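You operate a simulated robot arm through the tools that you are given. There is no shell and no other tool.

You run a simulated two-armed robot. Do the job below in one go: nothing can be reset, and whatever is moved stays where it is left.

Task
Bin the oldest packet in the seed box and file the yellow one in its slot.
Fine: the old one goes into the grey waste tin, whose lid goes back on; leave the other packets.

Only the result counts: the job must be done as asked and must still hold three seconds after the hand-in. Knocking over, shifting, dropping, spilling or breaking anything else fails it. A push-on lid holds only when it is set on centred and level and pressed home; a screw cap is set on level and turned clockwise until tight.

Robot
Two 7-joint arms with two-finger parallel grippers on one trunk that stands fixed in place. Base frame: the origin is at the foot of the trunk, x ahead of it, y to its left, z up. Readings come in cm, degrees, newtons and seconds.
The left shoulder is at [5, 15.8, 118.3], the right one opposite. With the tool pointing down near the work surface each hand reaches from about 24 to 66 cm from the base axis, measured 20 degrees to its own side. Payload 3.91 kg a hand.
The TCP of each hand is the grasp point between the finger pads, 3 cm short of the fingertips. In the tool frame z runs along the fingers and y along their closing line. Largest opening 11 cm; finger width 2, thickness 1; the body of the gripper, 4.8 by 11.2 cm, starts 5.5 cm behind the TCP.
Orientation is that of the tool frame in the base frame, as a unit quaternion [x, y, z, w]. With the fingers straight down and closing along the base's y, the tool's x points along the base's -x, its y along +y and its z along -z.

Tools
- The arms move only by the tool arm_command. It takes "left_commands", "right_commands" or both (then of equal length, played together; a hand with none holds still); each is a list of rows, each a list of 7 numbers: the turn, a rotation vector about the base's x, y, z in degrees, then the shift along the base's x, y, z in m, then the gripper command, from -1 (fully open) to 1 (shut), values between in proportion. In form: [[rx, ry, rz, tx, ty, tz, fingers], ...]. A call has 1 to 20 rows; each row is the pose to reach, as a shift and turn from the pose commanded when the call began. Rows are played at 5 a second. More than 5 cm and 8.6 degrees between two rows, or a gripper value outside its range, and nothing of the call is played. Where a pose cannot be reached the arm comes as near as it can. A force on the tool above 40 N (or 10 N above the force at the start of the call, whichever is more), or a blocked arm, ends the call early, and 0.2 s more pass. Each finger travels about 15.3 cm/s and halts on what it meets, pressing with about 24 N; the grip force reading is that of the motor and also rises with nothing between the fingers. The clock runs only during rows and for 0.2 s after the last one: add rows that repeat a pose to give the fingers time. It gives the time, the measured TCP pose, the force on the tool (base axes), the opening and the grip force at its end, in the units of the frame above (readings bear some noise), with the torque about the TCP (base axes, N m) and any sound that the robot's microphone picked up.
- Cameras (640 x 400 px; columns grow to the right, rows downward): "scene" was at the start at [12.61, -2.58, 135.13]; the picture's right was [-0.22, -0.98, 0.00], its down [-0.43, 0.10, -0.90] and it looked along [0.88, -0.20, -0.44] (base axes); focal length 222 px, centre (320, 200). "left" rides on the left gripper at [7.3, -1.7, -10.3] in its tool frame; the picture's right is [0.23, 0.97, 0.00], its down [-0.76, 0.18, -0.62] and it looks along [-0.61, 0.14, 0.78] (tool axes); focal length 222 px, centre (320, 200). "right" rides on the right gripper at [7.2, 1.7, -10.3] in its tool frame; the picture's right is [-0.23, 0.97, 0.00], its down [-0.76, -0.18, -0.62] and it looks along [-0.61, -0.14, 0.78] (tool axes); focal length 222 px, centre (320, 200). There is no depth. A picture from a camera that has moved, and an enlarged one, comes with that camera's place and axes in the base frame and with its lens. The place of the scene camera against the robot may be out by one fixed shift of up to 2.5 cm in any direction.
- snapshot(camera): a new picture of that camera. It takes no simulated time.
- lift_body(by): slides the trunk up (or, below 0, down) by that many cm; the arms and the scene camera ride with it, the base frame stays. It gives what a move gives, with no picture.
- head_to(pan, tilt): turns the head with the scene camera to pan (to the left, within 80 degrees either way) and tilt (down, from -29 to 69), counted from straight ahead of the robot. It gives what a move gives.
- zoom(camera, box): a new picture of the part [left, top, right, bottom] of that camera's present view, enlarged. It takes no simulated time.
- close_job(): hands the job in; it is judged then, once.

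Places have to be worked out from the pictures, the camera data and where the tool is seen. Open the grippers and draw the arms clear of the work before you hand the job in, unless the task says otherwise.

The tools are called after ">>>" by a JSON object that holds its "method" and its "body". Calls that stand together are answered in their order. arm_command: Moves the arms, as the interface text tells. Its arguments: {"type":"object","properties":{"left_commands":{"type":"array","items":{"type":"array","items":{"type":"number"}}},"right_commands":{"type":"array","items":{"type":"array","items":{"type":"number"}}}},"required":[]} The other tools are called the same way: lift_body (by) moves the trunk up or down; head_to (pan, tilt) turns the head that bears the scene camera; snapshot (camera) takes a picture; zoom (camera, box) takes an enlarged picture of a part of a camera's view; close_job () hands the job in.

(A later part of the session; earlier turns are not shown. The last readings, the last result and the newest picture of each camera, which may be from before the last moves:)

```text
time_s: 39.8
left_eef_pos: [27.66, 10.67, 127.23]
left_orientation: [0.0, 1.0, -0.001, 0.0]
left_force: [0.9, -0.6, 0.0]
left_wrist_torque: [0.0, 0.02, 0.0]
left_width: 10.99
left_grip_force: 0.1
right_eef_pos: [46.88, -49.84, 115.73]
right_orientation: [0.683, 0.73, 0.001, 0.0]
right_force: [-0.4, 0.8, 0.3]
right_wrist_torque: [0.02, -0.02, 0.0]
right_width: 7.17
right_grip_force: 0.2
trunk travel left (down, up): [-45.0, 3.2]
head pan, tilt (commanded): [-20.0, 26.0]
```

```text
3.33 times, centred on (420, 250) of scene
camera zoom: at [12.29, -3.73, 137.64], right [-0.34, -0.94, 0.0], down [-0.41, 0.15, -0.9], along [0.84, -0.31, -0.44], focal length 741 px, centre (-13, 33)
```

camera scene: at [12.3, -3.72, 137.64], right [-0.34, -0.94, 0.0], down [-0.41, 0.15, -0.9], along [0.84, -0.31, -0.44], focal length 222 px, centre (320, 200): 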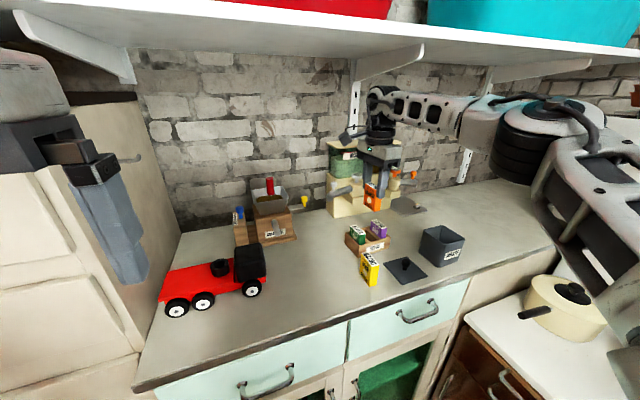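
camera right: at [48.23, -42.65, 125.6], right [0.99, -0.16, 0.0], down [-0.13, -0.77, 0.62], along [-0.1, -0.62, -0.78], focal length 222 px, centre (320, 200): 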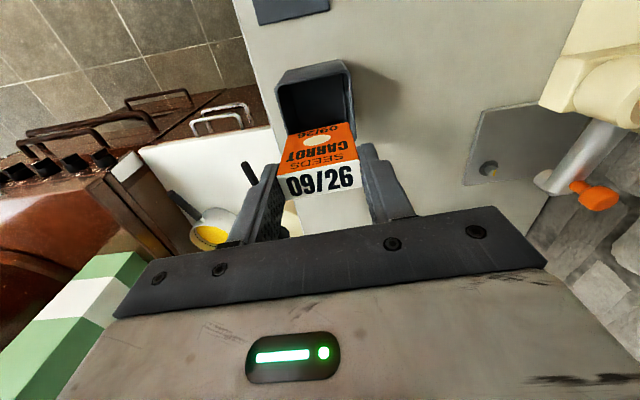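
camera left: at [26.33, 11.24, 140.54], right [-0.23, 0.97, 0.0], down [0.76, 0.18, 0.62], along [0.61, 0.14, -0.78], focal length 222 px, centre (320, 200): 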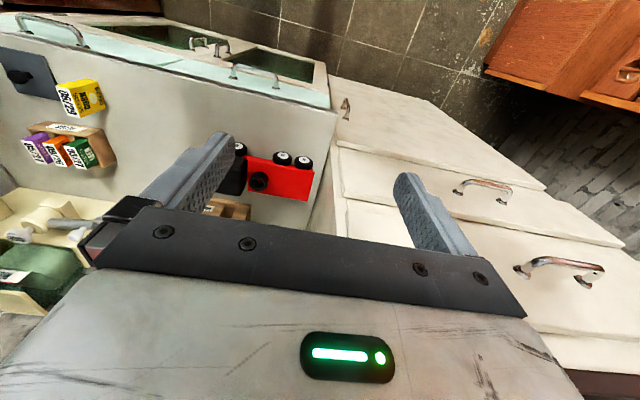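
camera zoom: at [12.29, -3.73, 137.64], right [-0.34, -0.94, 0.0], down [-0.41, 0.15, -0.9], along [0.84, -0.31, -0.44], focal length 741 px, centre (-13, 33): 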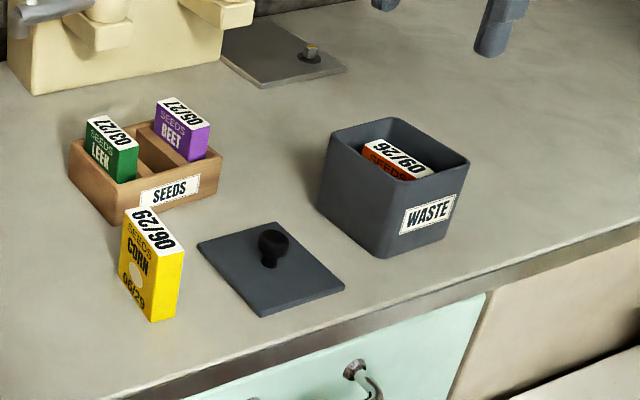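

Orange now stands inside the tin, below its rim. Next I move the hand back above the box to measure the empty slot.

>>> {"method": "arm_command", "body": {"right_commands": [[0, 0, 0, 0.02, 0.03, 0, -0.45], [0, 0, 0, 0.042, 0.062, 0, -0.45], [0, 0, 0, 0.064, 0.094, 0, -0.45], [0, 0, 0, 0.085, 0.126, 0, -0.45], [0, 0, 0, 0.106, 0.156, 0, -0.45], [0, 0, 0, 0.106, 0.156, 0, -0.45]]}}

>>> {"method": "zoom", "body": {"camera": "right", "box": [264, 30, 374, 140]}}

>>> {"method": "zoom", "body": {"camera": "scene", "box": [336, 210, 400, 260]}}

>>> {"method": "snapshot", "body": {"camera": "right"}}

```text
time_s: 41.2
left_eef_pos: [27.65, 10.87, 127.36]
left_orientation: [-0.001, 1.0, -0.001, 0.0]
left_force: [-0.3, 0.7, 0.7]
left_wrist_torque: [0.03, 0.01, 0.03]
left_width: 11.0
left_grip_force: 0.0
right_eef_pos: [57.27, -34.3, 115.53]
right_orientation: [0.684, 0.73, 0.0, 0.001]
right_force: [0.3, -0.6, -0.5]
right_wrist_torque: [-0.04, -0.01, 0.01]
right_width: 7.95
right_grip_force: 0.1
trunk travel left (down, up): [-45.0, 3.2]
head pan, tilt (commanded): [-20.0, 26.0]
```

```text
3.64 times, centred on (319, 85) of right
camera zoom: at [58.48, -26.99, 126.0], right [0.99, -0.16, 0.0], down [-0.13, -0.77, 0.62], along [-0.1, -0.62, -0.78], focal length 808 px, centre (324, 618)
```

zoom: 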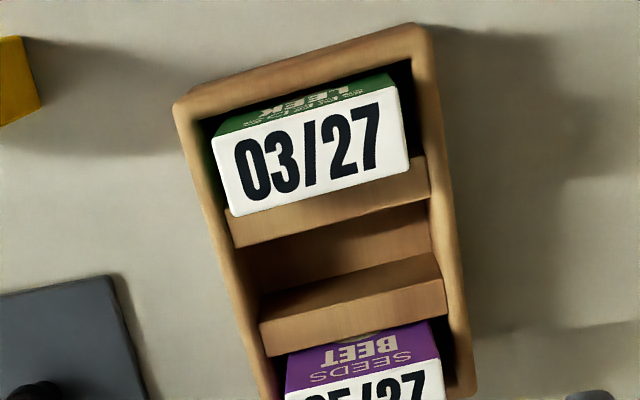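

```text
8.00 times, centred on (368, 235) of scene
camera zoom: at [12.23, -3.71, 137.65], right [-0.34, -0.94, 0.0], down [-0.41, 0.15, -0.9], along [0.84, -0.31, -0.44], focal length 1778 px, centre (-64, -80)
```

zoom: 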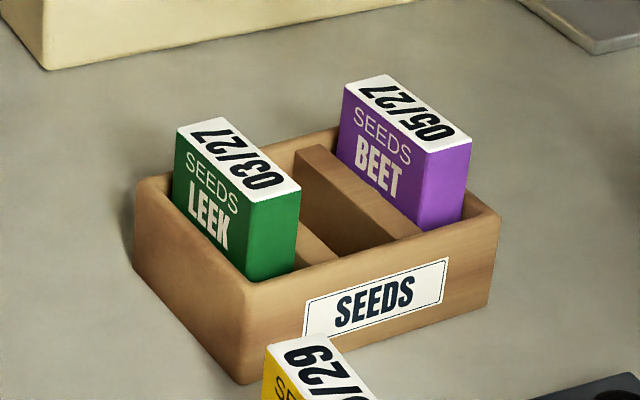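

```text
taken
camera right: at [58.48, -26.99, 126.0], right [0.99, -0.16, 0.0], down [-0.13, -0.77, 0.62], along [-0.1, -0.62, -0.78], focal length 222 px, centre (320, 200)
```

right: 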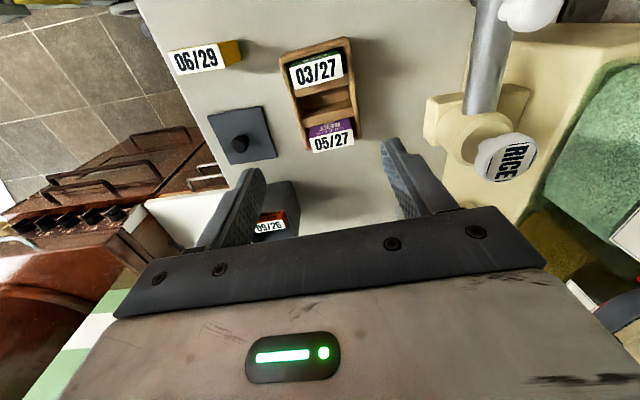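

I zoom in more closely on the empty middle slot.

>>> {"method": "zoom", "body": {"camera": "right", "box": [294, 80, 364, 130]}}

>>> {"method": "zoom", "body": {"camera": "scene", "box": [350, 218, 400, 248]}}

```text
8.00 times, centred on (329, 105) of right
camera zoom: at [58.48, -26.99, 126.0], right [0.99, -0.16, 0.0], down [-0.13, -0.77, 0.62], along [-0.1, -0.62, -0.78], focal length 1777 px, centre (248, 960)
```

zoom: 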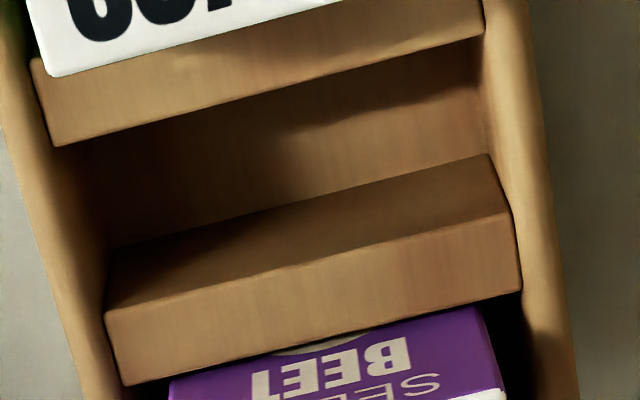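

```text
12.80 times, centred on (375, 233) of scene
camera zoom: at [12.23, -3.71, 137.65], right [-0.34, -0.94, 0.0], down [-0.41, 0.15, -0.9], along [0.84, -0.31, -0.44], focal length 2846 px, centre (-384, -222)
```

zoom: 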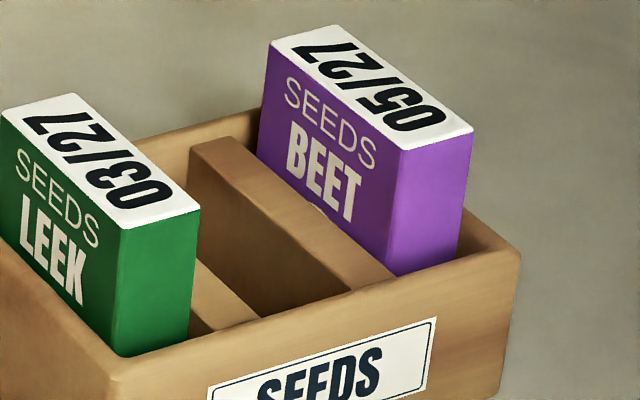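

The slot is clear: about 2.4 cm wide and 6.2 cm long, centred near (57.85, -34.26), yaw ≈ 4°, floor z ≈ 95.5. Now I move over the yellow packet, turning the hand to match its yaw.

>>> {"method": "arm_command", "body": {"right_commands": [[0, 0, -1.5, -0.025, 0.015, 0, -0.45], [0, 0, -3.5, -0.055, 0.033, 0, -0.45], [0, 0, -5.5, -0.085, 0.05, -0.005, -0.45], [0, 0, -6.6, -0.107, 0.0645, -0.015, -0.45], [0, 0, -6.6, -0.107, 0.0645, -0.025, -0.45], [0, 0, -6.6, -0.107, 0.0645, -0.025, -0.45]]}}

>>> {"method": "snapshot", "body": {"camera": "right"}}

>>> {"method": "zoom", "body": {"camera": "right", "box": [260, 80, 380, 180]}}

>>> {"method": "zoom", "body": {"camera": "scene", "box": [320, 190, 440, 300]}}

```text
time_s: 42.6
left_eef_pos: [27.55, 10.71, 127.35]
left_orientation: [0.0, 1.0, -0.001, 0.0]
left_force: [-0.5, 0.2, -0.1]
left_wrist_torque: [0.01, -0.03, 0.03]
left_width: 11.0
left_grip_force: 0.0
right_eef_pos: [46.5, -27.92, 113.23]
right_orientation: [0.724, 0.69, 0.001, 0.001]
right_force: [0.4, 0.2, 0.3]
right_wrist_torque: [0.02, -0.01, -0.03]
right_width: 8.0
right_grip_force: 0.0
trunk travel left (down, up): [-45.0, 3.2]
head pan, tilt (commanded): [-20.0, 26.0]
```

```text
taken
camera right: at [48.52, -20.68, 123.66], right [0.96, -0.28, 0.0], down [-0.22, -0.75, 0.62], along [-0.17, -0.6, -0.78], focal length 222 px, centre (320, 200)
```

right: 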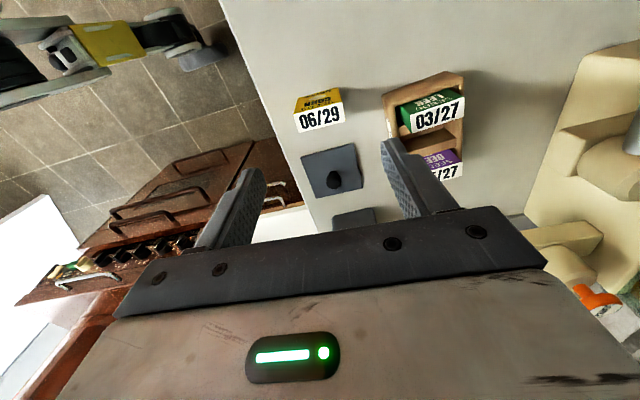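

```text
4.00 times, centred on (320, 130) of right
camera zoom: at [48.52, -20.68, 123.66], right [0.96, -0.28, 0.0], down [-0.22, -0.75, 0.62], along [-0.17, -0.6, -0.78], focal length 888 px, centre (320, 480)
```

zoom: 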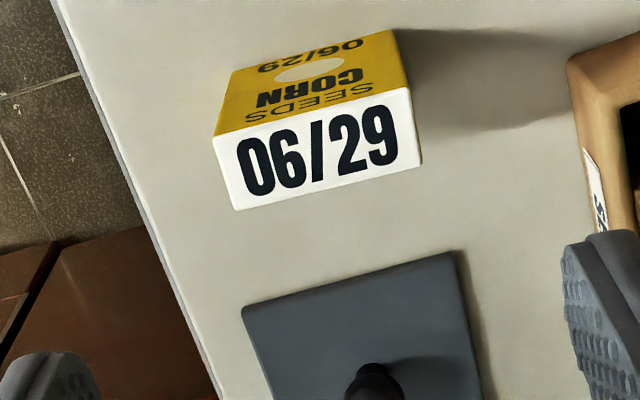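

```text
3.64 times, centred on (380, 245) of scene
camera zoom: at [12.27, -3.7, 137.64], right [-0.34, -0.94, 0.0], down [-0.41, 0.15, -0.9], along [0.84, -0.31, -0.44], focal length 808 px, centre (102, 36)
```

zoom: 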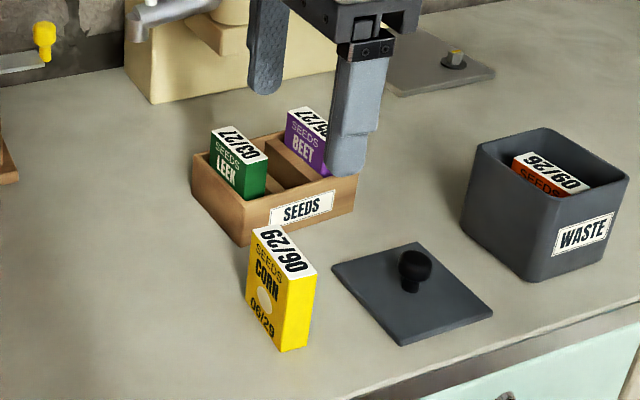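

The TCP is within half a millimetre of the yellow's centre; its yaw differs by ~1°. I adjust slightly and descend to just above the packet.

>>> {"method": "arm_command", "body": {"right_commands": [[0, 0, 0.7, 0, 0, -0.02, -0.45], [0, 0, 0.7, 0, 0, -0.05, -0.45], [0, 0, 0.7, 0, 0, -0.07, -0.45], [0, 0, 0.7, 0, 0, -0.085, -0.45], [0, 0, 0.7, 0, 0, -0.085, -0.45]]}}

>>> {"method": "zoom", "body": {"camera": "right", "box": [220, 80, 420, 230]}}

>>> {"method": "zoom", "body": {"camera": "scene", "box": [340, 210, 420, 300]}}

```text
time_s: 43.8
left_eef_pos: [27.63, 10.74, 127.21]
left_orientation: [-0.001, 1.0, -0.001, 0.0]
left_force: [0.0, 0.0, -0.1]
left_wrist_torque: [0.02, 0.0, -0.01]
left_width: 11.01
left_grip_force: 0.1
right_eef_pos: [46.75, -27.78, 104.61]
right_orientation: [0.72, 0.694, 0.0, 0.001]
right_force: [0.3, -0.4, 0.2]
right_wrist_torque: [-0.01, 0.02, -0.02]
right_width: 7.96
right_grip_force: 0.1
trunk travel left (down, up): [-45.0, 3.2]
head pan, tilt (commanded): [-20.0, 26.0]
```

```text
2.67 times, centred on (320, 155) of right
camera zoom: at [48.61, -20.73, 115.08], right [0.96, -0.26, 0.0], down [-0.21, -0.75, 0.62], along [-0.16, -0.6, -0.78], focal length 592 px, centre (320, 320)
```

zoom: 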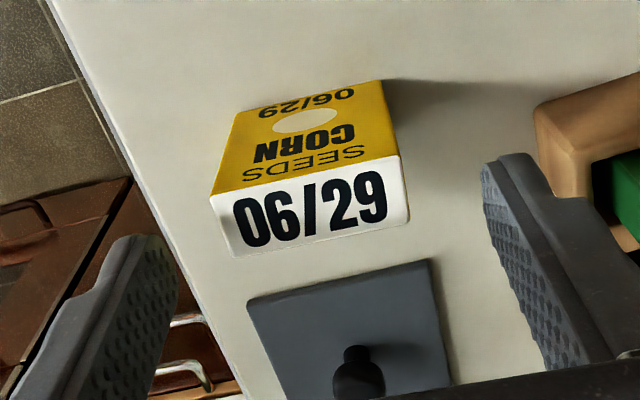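

```text
4.44 times, centred on (380, 255) of scene
camera zoom: at [12.27, -3.71, 137.64], right [-0.34, -0.94, 0.0], down [-0.41, 0.15, -0.9], along [0.84, -0.31, -0.44], focal length 988 px, centre (53, -44)
```

zoom: 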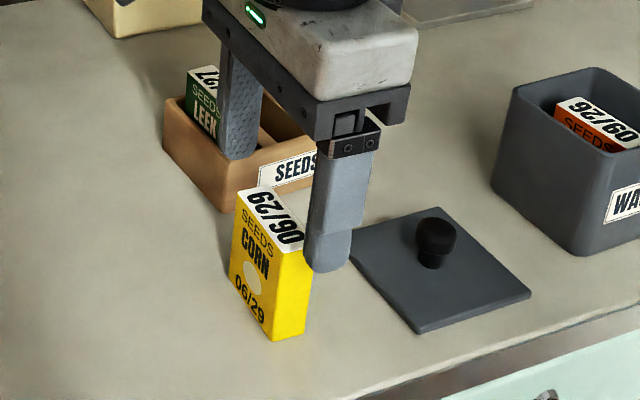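

Alignment holds (within 0.1 cm sideways). I go down to grasp height and close on the yellow packet.

>>> {"method": "arm_command", "body": {"right_commands": [[0, 0, 0, -0.002, 0.0005, -0.012, -0.45], [0, 0, 0, -0.002, 0.0005, -0.0245, -0.45], [0, 0, 0, -0.002, 0.0005, -0.0245, -0.45], [0, 0, 0, -0.002, 0.0005, -0.0245, -0.2], [0, 0, 0, -0.002, 0.0005, -0.0245, 0.0], [0, 0, 0, -0.002, 0.0005, -0.0245, 0.1], [0, 0, 0, -0.002, 0.0005, -0.0245, 0.4], [0, 0, 0, -0.002, 0.0005, -0.0245, 0.4], [0, 0, 0, -0.002, 0.0005, -0.0245, 0.4]]}}

>>> {"method": "zoom", "body": {"camera": "right", "box": [220, 80, 420, 230]}}

>>> {"method": "zoom", "body": {"camera": "scene", "box": [340, 210, 420, 300]}}

```text
time_s: 45.8
left_eef_pos: [27.76, 10.74, 127.39]
left_orientation: [-0.001, 1.0, -0.001, 0.0]
left_force: [-0.4, -0.5, -0.4]
left_wrist_torque: [0.0, -0.02, 0.02]
left_width: 11.0
left_grip_force: 0.1
right_eef_pos: [46.58, -27.82, 102.35]
right_orientation: [0.721, 0.693, 0.001, 0.001]
right_force: [-0.4, 0.0, -0.7]
right_wrist_torque: [0.0, 0.01, 0.01]
right_width: 4.87
right_grip_force: 24.3
trunk travel left (down, up): [-45.0, 3.2]
head pan, tilt (commanded): [-20.0, 26.0]
```

```text
2.67 times, centred on (320, 155) of right
camera zoom: at [48.32, -20.67, 112.64], right [0.96, -0.26, 0.0], down [-0.21, -0.75, 0.62], along [-0.16, -0.6, -0.78], focal length 592 px, centre (320, 320)
```

zoom: 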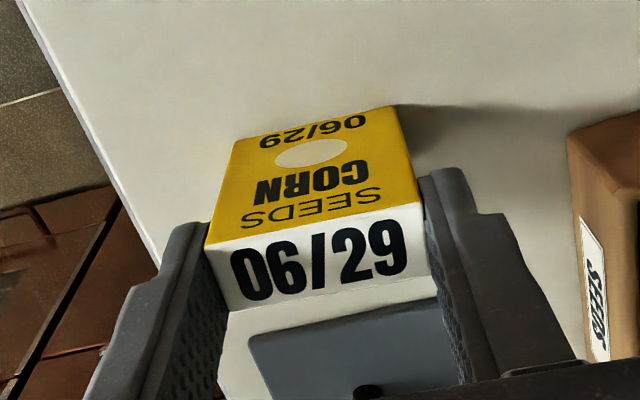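

```text
4.44 times, centred on (380, 255) of scene
camera zoom: at [12.28, -3.71, 137.64], right [-0.34, -0.94, 0.0], down [-0.41, 0.15, -0.9], along [0.84, -0.31, -0.44], focal length 988 px, centre (53, -44)
```

zoom: 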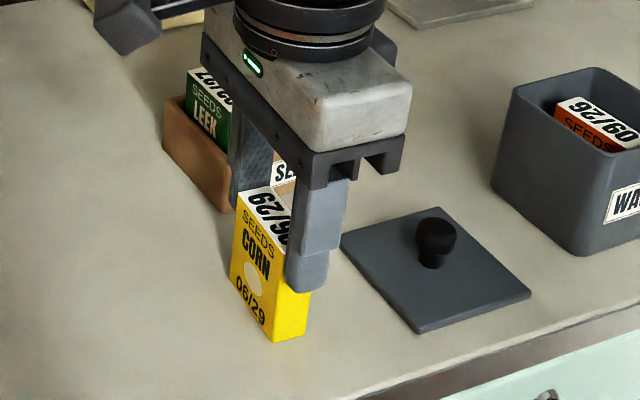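

Yellow is gripped squarely (4.87 cm, 24 N). I lift it, turn it to the box's yaw and carry it above the slot.

>>> {"method": "arm_command", "body": {"right_commands": [[0, 0, 0, 0, 0, 0.02, 0.4], [0, 0, 0, 0, 0, 0.05, 0.4], [0, 0, 0, 0, 0, 0.09, 0.4], [0, 0, 0, 0, 0, 0.127, 0.4], [0, 0, 2, 0.03, -0.018, 0.127, 0.4], [0, 0, 4, 0.065, -0.038, 0.127, 0.4], [0, 0, 6.2, 0.09, -0.053, 0.127, 0.4], [0, 0, 6.2, 0.1095, -0.0642, 0.127, 0.4], [0, 0, 6.2, 0.1095, -0.0642, 0.127, 0.4], [0, 0, 6.2, 0.1095, -0.0642, 0.127, 0.4]]}}

>>> {"method": "snapshot", "body": {"camera": "right"}}

>>> {"method": "zoom", "body": {"camera": "right", "box": [270, 20, 380, 200]}}

>>> {"method": "zoom", "body": {"camera": "scene", "box": [330, 160, 430, 270]}}

```text
time_s: 48.0
left_eef_pos: [27.69, 10.83, 127.38]
left_orientation: [-0.001, 1.0, -0.001, 0.0]
left_force: [0.4, -0.5, 0.1]
left_wrist_torque: [0.02, -0.02, 0.01]
left_width: 11.02
left_grip_force: 0.1
right_eef_pos: [57.33, -34.34, 115.01]
right_orientation: [0.681, 0.732, 0.0, 0.0]
right_force: [0.4, 0.5, -0.2]
right_wrist_torque: [-0.01, 0.0, 0.02]
right_width: 4.86
right_grip_force: 23.9
trunk travel left (down, up): [-45.0, 3.2]
head pan, tilt (commanded): [-20.0, 26.0]
```

```text
taken
camera right: at [58.52, -27.02, 125.38], right [0.99, -0.16, 0.0], down [-0.12, -0.77, 0.62], along [-0.1, -0.62, -0.78], focal length 222 px, centre (320, 200)
```

right: 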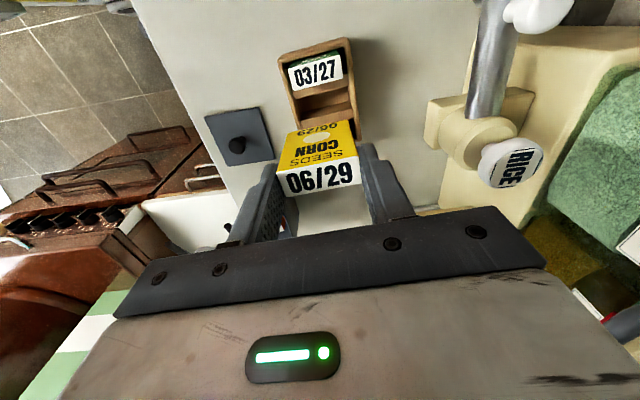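

```text
2.22 times, centred on (325, 110) of right
camera zoom: at [58.52, -27.02, 125.38], right [0.99, -0.16, 0.0], down [-0.12, -0.77, 0.62], along [-0.1, -0.62, -0.78], focal length 494 px, centre (309, 400)
```

zoom: 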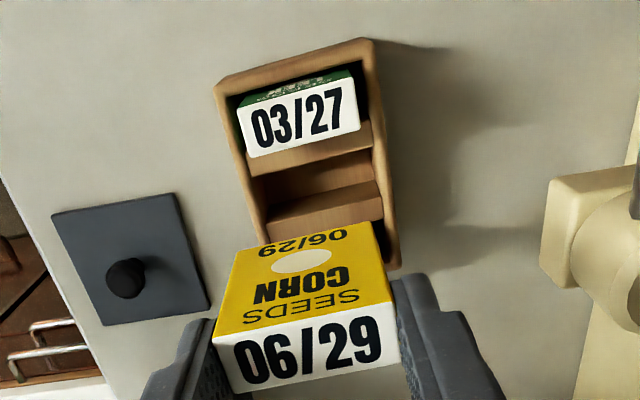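

```text
3.64 times, centred on (380, 215) of scene
camera zoom: at [12.3, -3.73, 137.64], right [-0.34, -0.94, 0.0], down [-0.41, 0.15, -0.9], along [0.84, -0.31, -0.44], focal length 808 px, centre (102, 146)
```

zoom: 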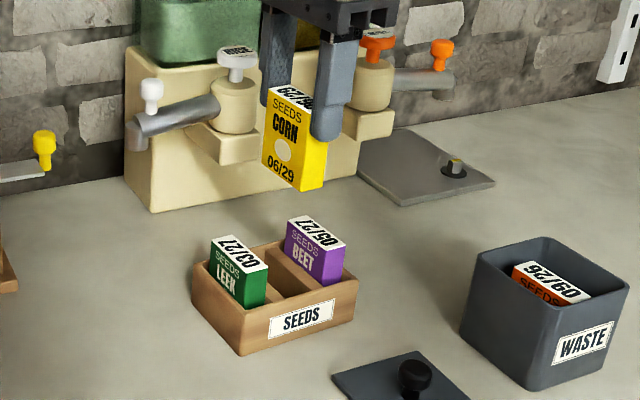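

The packet hangs aligned above the slot. I nudge it to the slot centre and lower the trunk until its bottom is just above the neighbours' tops.

>>> {"method": "arm_command", "body": {"right_commands": [[0, 0, 0, 0.0025, 0.0008, 0, 0.4], [0, 0, 0, 0.0025, 0.0008, 0, 0.4], [0, 0, 0, 0.0025, 0.0008, 0, 0.4]]}}

>>> {"method": "lift_body", "body": {"by": -5}}

>>> {"method": "zoom", "body": {"camera": "right", "box": [250, 30, 400, 200]}}

>>> {"method": "zoom", "body": {"camera": "scene", "box": [340, 170, 410, 230]}}

```text
time_s: 48.8
left_eef_pos: [27.58, 10.69, 127.31]
left_orientation: [-0.001, 1.0, 0.0, 0.0]
left_force: [0.8, 0.0, 0.1]
left_wrist_torque: [-0.01, -0.02, 0.0]
left_width: 11.01
left_grip_force: 0.1
right_eef_pos: [57.44, -34.18, 114.87]
right_orientation: [0.682, 0.732, 0.001, 0.0]
right_force: [-0.7, 0.1, -0.4]
right_wrist_torque: [-0.02, -0.03, 0.0]
right_width: 4.86
right_grip_force: 24.3
trunk travel left (down, up): [-45.0, 3.2]
head pan, tilt (commanded): [-20.0, 26.0]
```

```text
time_s: 49.7
left_eef_pos: [27.52, 10.8, 122.34]
left_orientation: [-0.001, 1.0, -0.001, -0.001]
left_force: [0.4, -0.7, 0.2]
left_wrist_torque: [-0.04, 0.0, 0.01]
left_width: 11.0
left_grip_force: 0.0
right_eef_pos: [57.51, -34.19, 110.05]
right_orientation: [0.682, 0.732, 0.0, 0.0]
right_force: [-0.7, 0.0, 0.1]
right_wrist_torque: [-0.03, -0.02, -0.01]
right_width: 4.88
right_grip_force: 24.4
trunk travel left (down, up): [-40.0, 8.2]
head pan, tilt (commanded): [-20.0, 26.0]
```

```text
2.35 times, centred on (325, 115) of right
camera zoom: at [58.66, -26.84, 120.39], right [0.99, -0.16, 0.0], down [-0.12, -0.77, 0.62], along [-0.1, -0.62, -0.78], focal length 523 px, centre (308, 400)
```

zoom: 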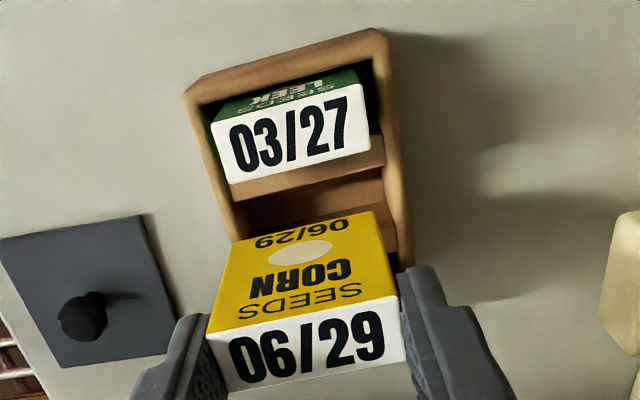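

```text
6.67 times, centred on (375, 200) of scene
camera zoom: at [12.26, -3.71, 132.64], right [-0.34, -0.94, 0.0], down [-0.41, 0.15, -0.9], along [0.84, -0.31, -0.44], focal length 1482 px, centre (-47, 200)
```

zoom: 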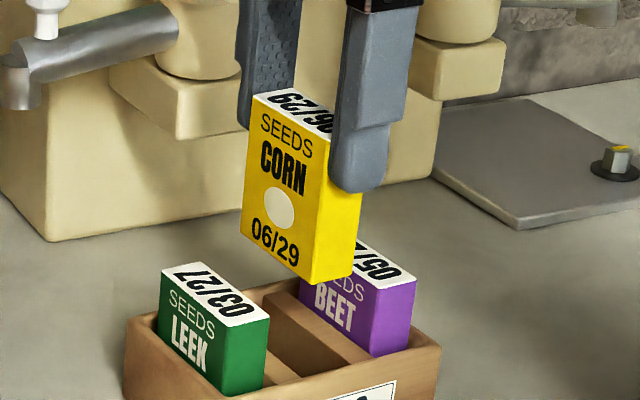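

I zoom in to verify the packet's position relative to the slot edges in the hand camera before going further down.

>>> {"method": "zoom", "body": {"camera": "right", "box": [294, 80, 364, 150]}}

>>> {"method": "zoom", "body": {"camera": "scene", "box": [355, 195, 400, 230]}}

```text
5.71 times, centred on (329, 115) of right
camera zoom: at [58.66, -26.84, 120.39], right [0.99, -0.16, 0.0], down [-0.12, -0.77, 0.62], along [-0.1, -0.62, -0.78], focal length 1269 px, centre (269, 686)
```

zoom: 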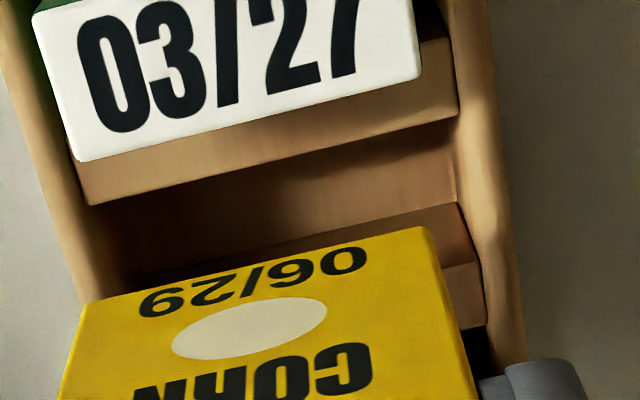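

```text
11.43 times, centred on (378, 212) of scene
camera zoom: at [12.26, -3.71, 132.64], right [-0.34, -0.94, 0.0], down [-0.41, 0.15, -0.9], along [0.84, -0.31, -0.44], focal length 2541 px, centre (-337, 57)
```

zoom: 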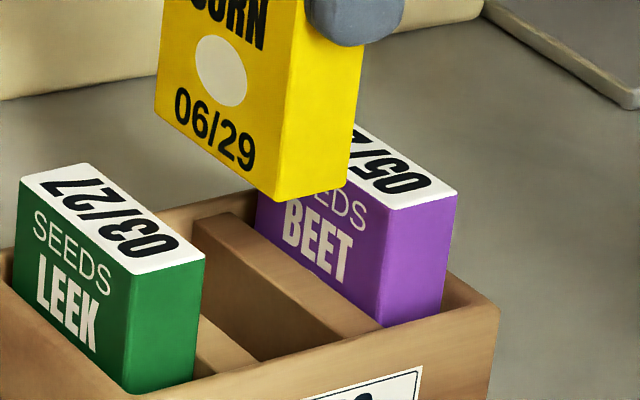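

The slot centre line lies about 0.15 cm to −y of the packet, yaw matches within 0.2°. I correct by 0.12 cm and lower until the packet bottom is just above the dividers.

>>> {"method": "arm_command", "body": {"right_commands": [[0, 0, 0, 0.001, -0.0012, 0, 0.4], [0, 0, 0, 0.001, -0.0012, 0, 0.4]]}}

>>> {"method": "lift_body", "body": {"by": -3.4}}

>>> {"method": "zoom", "body": {"camera": "right", "box": [280, 70, 380, 200]}}

>>> {"method": "zoom", "body": {"camera": "scene", "box": [355, 185, 400, 220]}}

```text
time_s: 50.3
left_eef_pos: [27.68, 10.61, 122.17]
left_orientation: [-0.001, 1.0, 0.0, 0.0]
left_force: [-0.2, 1.4, 0.6]
left_wrist_torque: [0.0, -0.01, 0.0]
left_width: 10.99
left_grip_force: 0.0
right_eef_pos: [57.61, -34.34, 110.04]
right_orientation: [0.681, 0.732, 0.001, 0.001]
right_force: [-0.4, 0.1, -0.2]
right_wrist_torque: [0.02, 0.01, 0.02]
right_width: 4.88
right_grip_force: 23.8
trunk travel left (down, up): [-40.0, 8.2]
head pan, tilt (commanded): [-20.0, 26.0]
```

```text
time_s: 51.1
left_eef_pos: [27.61, 10.77, 118.92]
left_orientation: [-0.002, 1.0, -0.001, 0.0]
left_force: [0.4, -0.3, -0.3]
left_wrist_torque: [0.04, 0.01, 0.04]
left_width: 11.01
left_grip_force: 0.1
right_eef_pos: [57.5, -34.36, 106.59]
right_orientation: [0.681, 0.732, 0.002, 0.002]
right_force: [1.4, -0.4, -0.9]
right_wrist_torque: [0.0, -0.01, 0.03]
right_width: 4.88
right_grip_force: 23.8
trunk travel left (down, up): [-36.6, 11.6]
head pan, tilt (commanded): [-20.0, 26.0]
```

```text
3.08 times, centred on (330, 135) of right
camera zoom: at [58.69, -26.98, 117.0], right [0.99, -0.16, 0.0], down [-0.12, -0.77, 0.62], along [-0.1, -0.62, -0.78], focal length 684 px, centre (289, 400)
```

zoom: 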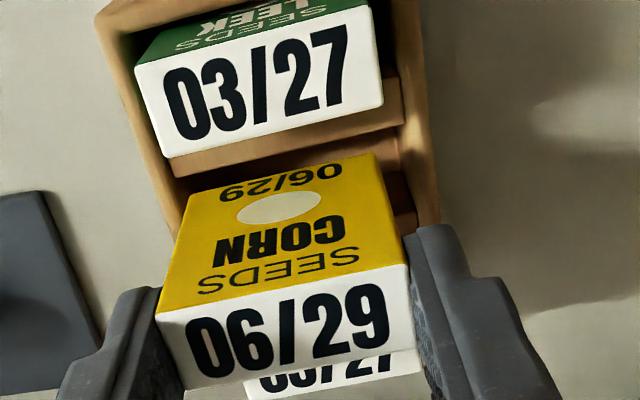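

```text
11.43 times, centred on (378, 202) of scene
camera zoom: at [12.26, -3.71, 129.24], right [-0.34, -0.94, 0.0], down [-0.41, 0.15, -0.9], along [0.84, -0.31, -0.44], focal length 2541 px, centre (-337, 171)
```

zoom: 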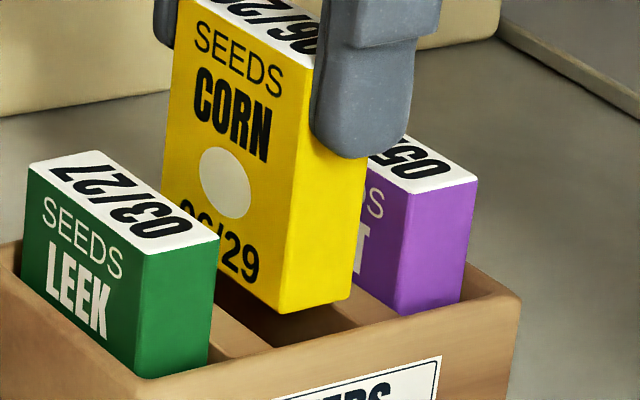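

The packet bottom sits right over the slot with clearance on both sides. I lower another 1.5 cm into the slot and check forces.

>>> {"method": "lift_body", "body": {"by": -1.5}}

>>> {"method": "zoom", "body": {"camera": "right", "box": [280, 70, 380, 200]}}

>>> {"method": "zoom", "body": {"camera": "scene", "box": [355, 185, 400, 220]}}

```text
time_s: 51.7
left_eef_pos: [27.74, 10.82, 117.5]
left_orientation: [-0.001, 1.0, -0.001, 0.0]
left_force: [0.1, 0.9, 0.0]
left_wrist_torque: [0.01, 0.02, 0.0]
left_width: 11.01
left_grip_force: 0.0
right_eef_pos: [57.59, -34.33, 105.12]
right_orientation: [0.681, 0.732, 0.0, 0.001]
right_force: [-0.3, 0.4, 0.0]
right_wrist_torque: [-0.02, -0.01, 0.02]
right_width: 4.89
right_grip_force: 23.8
trunk travel left (down, up): [-35.1, 13.1]
head pan, tilt (commanded): [-20.0, 26.0]
```

```text
3.08 times, centred on (330, 135) of right
camera zoom: at [58.69, -26.98, 115.5], right [0.99, -0.16, 0.0], down [-0.12, -0.77, 0.62], along [-0.1, -0.62, -0.78], focal length 684 px, centre (289, 400)
```

zoom: 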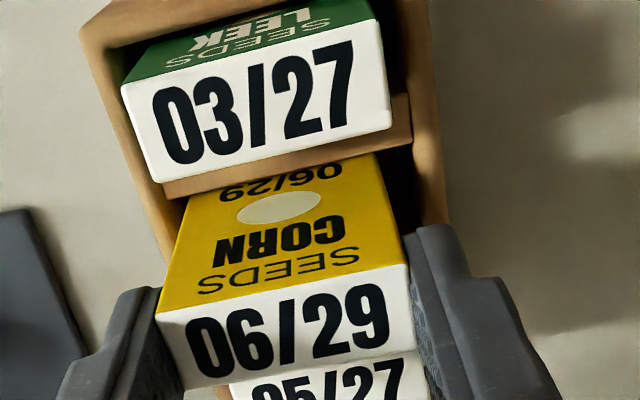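

```text
11.43 times, centred on (378, 202) of scene
camera zoom: at [12.26, -3.71, 127.74], right [-0.34, -0.94, 0.0], down [-0.41, 0.15, -0.9], along [0.84, -0.31, -0.44], focal length 2541 px, centre (-337, 171)
```

zoom: 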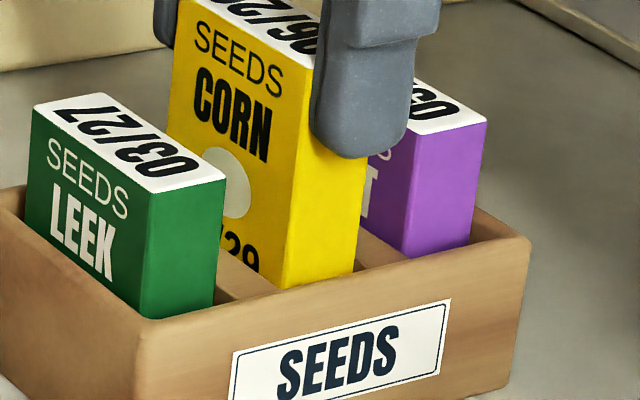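

It is entering the slot freely with no contact force. I continue down.

>>> {"method": "lift_body", "body": {"by": -1.5}}

>>> {"method": "zoom", "body": {"camera": "right", "box": [280, 70, 380, 200]}}

>>> {"method": "zoom", "body": {"camera": "scene", "box": [355, 185, 400, 220]}}

```text
time_s: 52.4
left_eef_pos: [27.77, 10.76, 115.96]
left_orientation: [-0.001, 1.0, -0.001, 0.0]
left_force: [-0.5, 0.7, 0.2]
left_wrist_torque: [-0.05, 0.0, 0.0]
left_width: 11.0
left_grip_force: 0.1
right_eef_pos: [57.63, -34.38, 103.6]
right_orientation: [0.681, 0.732, 0.001, 0.001]
right_force: [0.9, 0.5, 0.3]
right_wrist_torque: [0.03, 0.0, 0.01]
right_width: 4.88
right_grip_force: 23.7
trunk travel left (down, up): [-33.6, 14.6]
head pan, tilt (commanded): [-20.0, 26.0]
```

```text
3.08 times, centred on (330, 135) of right
camera zoom: at [58.69, -26.97, 114.0], right [0.99, -0.16, 0.0], down [-0.12, -0.77, 0.62], along [-0.1, -0.62, -0.78], focal length 684 px, centre (289, 400)
```

zoom: 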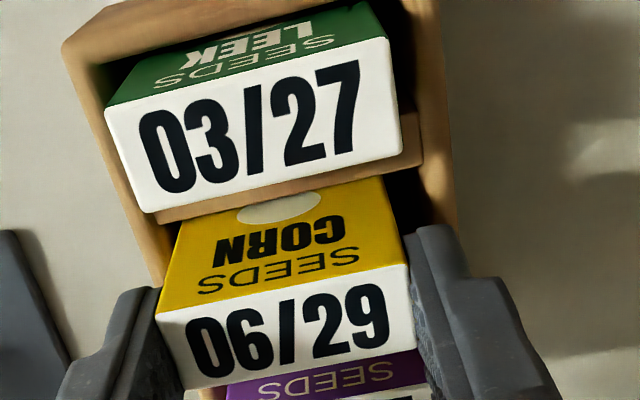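

```text
11.43 times, centred on (378, 202) of scene
camera zoom: at [12.26, -3.71, 126.24], right [-0.34, -0.94, 0.0], down [-0.41, 0.15, -0.9], along [0.84, -0.31, -0.44], focal length 2541 px, centre (-337, 171)
```

zoom: 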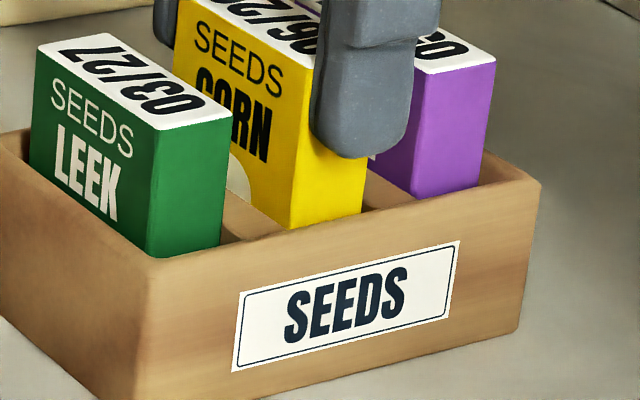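

Going well, nearly seated. I lower the last bit in small steps watching the force.

>>> {"method": "lift_body", "body": {"by": -0.6}}

>>> {"method": "zoom", "body": {"camera": "scene", "box": [355, 185, 400, 220]}}

```text
time_s: 52.9
left_eef_pos: [27.68, 10.67, 115.2]
left_orientation: [-0.002, 1.0, 0.0, 0.001]
left_force: [-0.4, 0.6, 0.1]
left_wrist_torque: [0.01, 0.0, 0.02]
left_width: 10.98
left_grip_force: 0.1
right_eef_pos: [57.59, -34.33, 103.04]
right_orientation: [0.681, 0.732, 0.0, 0.001]
right_force: [-0.1, 0.6, -0.2]
right_wrist_torque: [0.0, 0.01, -0.03]
right_width: 4.91
right_grip_force: 23.9
trunk travel left (down, up): [-33.0, 15.2]
head pan, tilt (commanded): [-20.0, 26.0]
```

```text
11.43 times, centred on (378, 202) of scene
camera zoom: at [12.27, -3.71, 125.64], right [-0.34, -0.94, 0.0], down [-0.41, 0.15, -0.9], along [0.84, -0.31, -0.44], focal length 2541 px, centre (-337, 171)
```

zoom: 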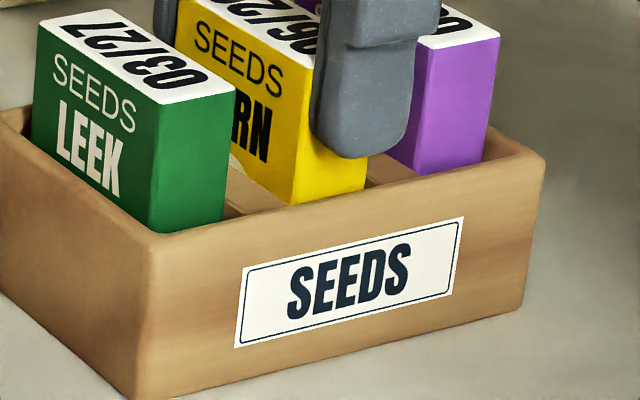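

>>> {"method": "lift_body", "body": {"by": -0.2}}

>>> {"method": "lift_body", "body": {"by": -0.15}}

```text
time_s: 53.4
left_eef_pos: [27.62, 10.71, 115.11]
left_orientation: [-0.001, 1.0, -0.001, 0.0]
left_force: [-0.2, -0.4, -0.6]
left_wrist_torque: [-0.03, -0.02, 0.0]
left_width: 11.0
left_grip_force: 0.1
right_eef_pos: [57.57, -34.41, 102.81]
right_orientation: [0.681, 0.732, 0.001, 0.001]
right_force: [0.5, -0.3, -0.2]
right_wrist_torque: [0.01, 0.0, 0.0]
right_width: 4.9
right_grip_force: 24.2
trunk travel left (down, up): [-32.8, 15.4]
head pan, tilt (commanded): [-20.0, 26.0]
```

```text
time_s: 54.0
left_eef_pos: [27.59, 10.83, 114.95]
left_orientation: [-0.002, 1.0, 0.0, 0.0]
left_force: [0.0, -0.5, -0.5]
left_wrist_torque: [0.0, -0.01, 0.0]
left_width: 10.98
left_grip_force: 0.1
right_eef_pos: [57.41, -34.4, 102.8]
right_orientation: [0.681, 0.732, 0.001, 0.001]
right_force: [0.2, -0.7, 3.1]
right_wrist_torque: [-0.02, 0.07, 0.0]
right_width: 4.88
right_grip_force: 24.4
trunk travel left (down, up): [-32.7, 15.6]
head pan, tilt (commanded): [-20.0, 26.0]
```

Contact at 3.1 N: the packet rests on the slot floor. I open the fingers and raise the hand with the trunk.

>>> {"method": "arm_command", "body": {"right_commands": [[0, 0, 0, 0, 0, 0, 0.0], [0, 0, 0, 0, 0, 0, -0.2], [0, 0, 0, 0, 0, 0, -0.4], [0, 0, 0, 0, 0, 0, -0.4]]}}

>>> {"method": "zoom", "body": {"camera": "right", "box": [240, 70, 400, 210]}}

>>> {"method": "zoom", "body": {"camera": "scene", "box": [345, 180, 415, 230]}}

```text
time_s: 55.0
left_eef_pos: [27.66, 10.76, 115.03]
left_orientation: [-0.001, 1.0, -0.001, 0.0]
left_force: [-0.3, 0.3, 0.5]
left_wrist_torque: [0.03, 0.01, -0.04]
left_width: 11.01
left_grip_force: 0.0
right_eef_pos: [57.61, -34.31, 102.66]
right_orientation: [0.681, 0.732, 0.0, 0.0]
right_force: [0.4, -0.6, 0.1]
right_wrist_torque: [0.02, 0.0, -0.04]
right_width: 7.67
right_grip_force: 0.1
trunk travel left (down, up): [-32.7, 15.6]
head pan, tilt (commanded): [-20.0, 26.0]
```

```text
2.86 times, centred on (320, 140) of right
camera zoom: at [58.71, -26.98, 113.04], right [0.99, -0.16, 0.0], down [-0.12, -0.77, 0.62], along [-0.1, -0.62, -0.78], focal length 635 px, centre (320, 371)
```

zoom: 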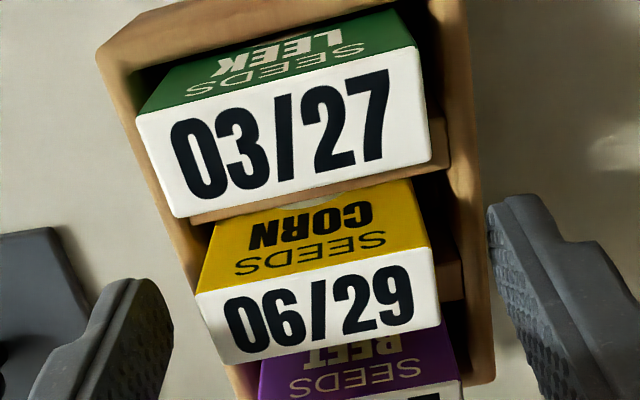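

```text
8.00 times, centred on (380, 205) of scene
camera zoom: at [12.28, -3.71, 125.29], right [-0.34, -0.94, 0.0], down [-0.41, 0.15, -0.9], along [0.84, -0.31, -0.44], focal length 1778 px, centre (-160, 160)
```

zoom: 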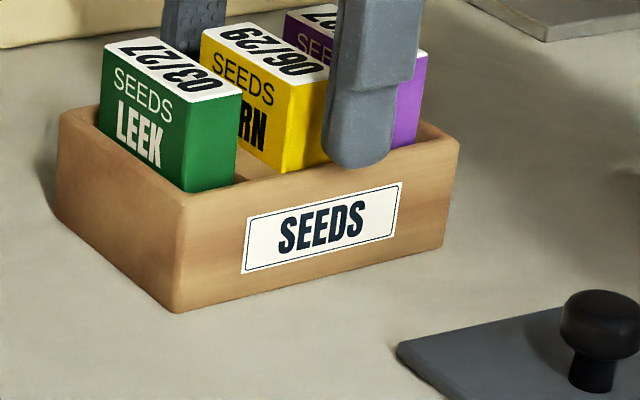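

Yellow stands in the middle slot level with its neighbours. I raise the trunk to clear.

>>> {"method": "lift_body", "body": {"by": 13}}

>>> {"method": "snapshot", "body": {"camera": "scene"}}

>>> {"method": "zoom", "body": {"camera": "scene", "box": [330, 200, 480, 310]}}

>>> {"method": "snapshot", "body": {"camera": "right"}}

```text
time_s: 56.5
left_eef_pos: [27.73, 10.79, 128.0]
left_orientation: [-0.001, 1.0, 0.0, 0.0]
left_force: [-0.1, 0.6, 0.5]
left_wrist_torque: [-0.01, -0.01, 0.01]
left_width: 10.98
left_grip_force: 0.0
right_eef_pos: [57.58, -34.28, 115.55]
right_orientation: [0.682, 0.731, 0.0, 0.0]
right_force: [0.3, 0.0, 0.8]
right_wrist_torque: [0.04, 0.04, 0.02]
right_width: 7.67
right_grip_force: 0.0
trunk travel left (down, up): [-45.7, 2.6]
head pan, tilt (commanded): [-20.0, 26.0]
```

```text
taken
camera scene: at [12.3, -3.71, 138.29], right [-0.34, -0.94, 0.0], down [-0.41, 0.15, -0.9], along [0.84, -0.31, -0.44], focal length 222 px, centre (320, 200)
```

scene: 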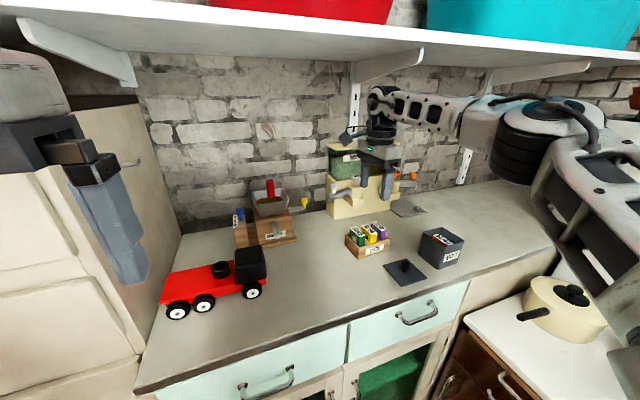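

```text
3.64 times, centred on (405, 255) of scene
camera zoom: at [12.3, -3.71, 138.29], right [-0.34, -0.94, 0.0], down [-0.41, 0.15, -0.9], along [0.84, -0.31, -0.44], focal length 808 px, centre (11, 0)
```

zoom: 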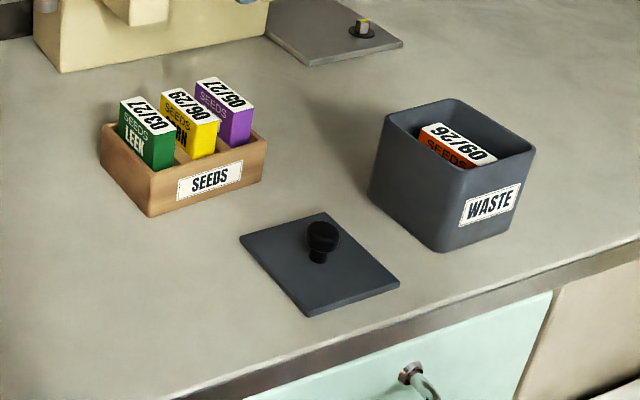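

```text
taken
camera right: at [58.72, -26.98, 126.02], right [0.99, -0.16, 0.0], down [-0.12, -0.77, 0.62], along [-0.1, -0.62, -0.78], focal length 222 px, centre (320, 200)
```

right: 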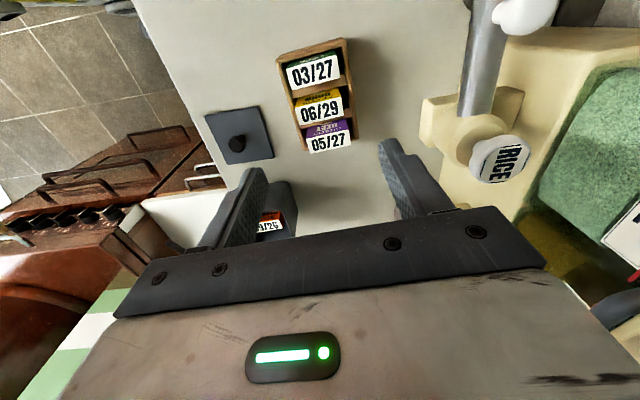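

Both neighbours and yellow are filed properly. Now for the lid: I move the hand above it (keeping this orientation) and measure lid and tin.

>>> {"method": "arm_command", "body": {"right_commands": [[0, 0, 0, -0.04, -0.012, 0, -0.4], [0, 0, 0, -0.08, -0.024, 0, -0.2], [0, 0, 0, -0.121, -0.036, -0.005, 0.0], [0, 0, 0, -0.121, -0.036, -0.02, 0.0], [0, 0, 0, -0.121, -0.036, -0.02, 0.0]]}}

>>> {"method": "snapshot", "body": {"camera": "right"}}

>>> {"method": "zoom", "body": {"camera": "right", "box": [250, 60, 390, 230]}}

```text
time_s: 57.7
left_eef_pos: [27.7, 10.71, 128.0]
left_orientation: [-0.002, 1.0, -0.001, 0.0]
left_force: [-0.1, 0.2, 0.4]
left_wrist_torque: [0.0, 0.02, 0.01]
left_width: 11.03
left_grip_force: 0.0
right_eef_pos: [45.4, -37.76, 113.49]
right_orientation: [0.682, 0.732, 0.002, 0.001]
right_force: [0.2, -0.1, -0.6]
right_wrist_torque: [-0.03, -0.02, 0.04]
right_width: 5.52
right_grip_force: 0.0
trunk travel left (down, up): [-45.7, 2.6]
head pan, tilt (commanded): [-20.0, 26.0]
```

```text
taken
camera right: at [46.52, -30.51, 123.92], right [0.99, -0.16, 0.0], down [-0.12, -0.77, 0.62], along [-0.1, -0.62, -0.78], focal length 222 px, centre (320, 200)
```

right: 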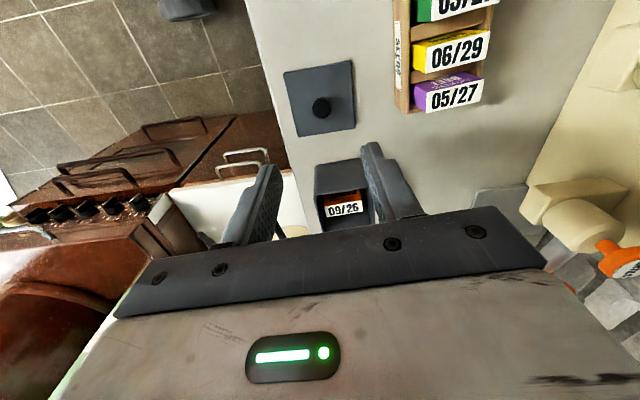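

```text
2.35 times, centred on (320, 145) of right
camera zoom: at [46.52, -30.51, 123.92], right [0.99, -0.16, 0.0], down [-0.12, -0.77, 0.62], along [-0.1, -0.62, -0.78], focal length 523 px, centre (320, 329)
```

zoom: 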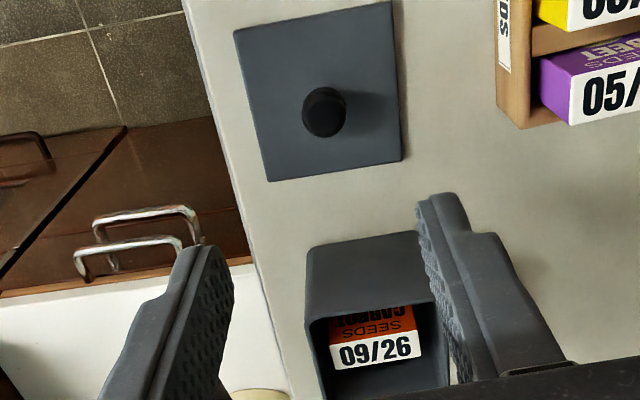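

I measure the lid at about (45.6, -37.9) with yaw ≈ 0°. I descend partway over the knob and check centring again.

>>> {"method": "arm_command", "body": {"right_commands": [[0, 0, 0, 0.002, -0.0016, -0.02, 0.0], [0, 0, 0, 0.002, -0.0016, -0.05, 0.0], [0, 0, 0, 0.002, -0.0016, -0.08, 0.0], [0, 0, 0, 0.002, -0.0016, -0.1, 0.0], [0, 0, 0, 0.002, -0.0016, -0.1, 0.0]]}}

>>> {"method": "zoom", "body": {"camera": "right", "box": [230, 60, 410, 230]}}

>>> {"method": "zoom", "body": {"camera": "scene", "box": [370, 230, 450, 290]}}

```text
time_s: 58.9
left_eef_pos: [27.66, 10.79, 127.92]
left_orientation: [-0.001, 1.0, -0.001, 0.0]
left_force: [0.3, -0.3, 0.4]
left_wrist_torque: [-0.01, -0.02, 0.0]
left_width: 11.02
left_grip_force: 0.1
right_eef_pos: [45.54, -38.07, 103.39]
right_orientation: [0.682, 0.732, 0.0, 0.0]
right_force: [-0.1, 0.6, -0.2]
right_wrist_torque: [0.0, 0.01, 0.01]
right_width: 5.51
right_grip_force: 0.0
trunk travel left (down, up): [-45.7, 2.6]
head pan, tilt (commanded): [-20.0, 26.0]
```

```text
2.35 times, centred on (320, 145) of right
camera zoom: at [46.69, -30.73, 113.87], right [0.99, -0.16, 0.0], down [-0.12, -0.77, 0.62], along [-0.1, -0.62, -0.78], focal length 523 px, centre (320, 329)
```

zoom: 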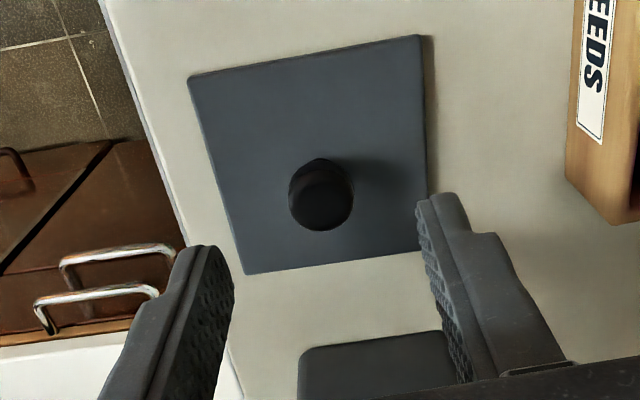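

```text
6.67 times, centred on (410, 260) of scene
camera zoom: at [12.27, -3.71, 138.29], right [-0.34, -0.94, 0.0], down [-0.41, 0.15, -0.9], along [0.84, -0.31, -0.44], focal length 1482 px, centre (-280, -200)
```

zoom: 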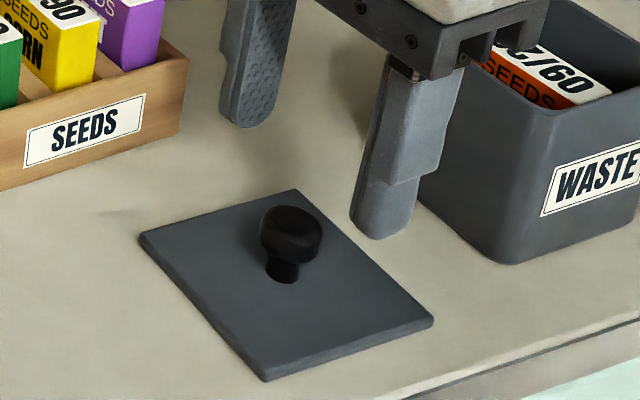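

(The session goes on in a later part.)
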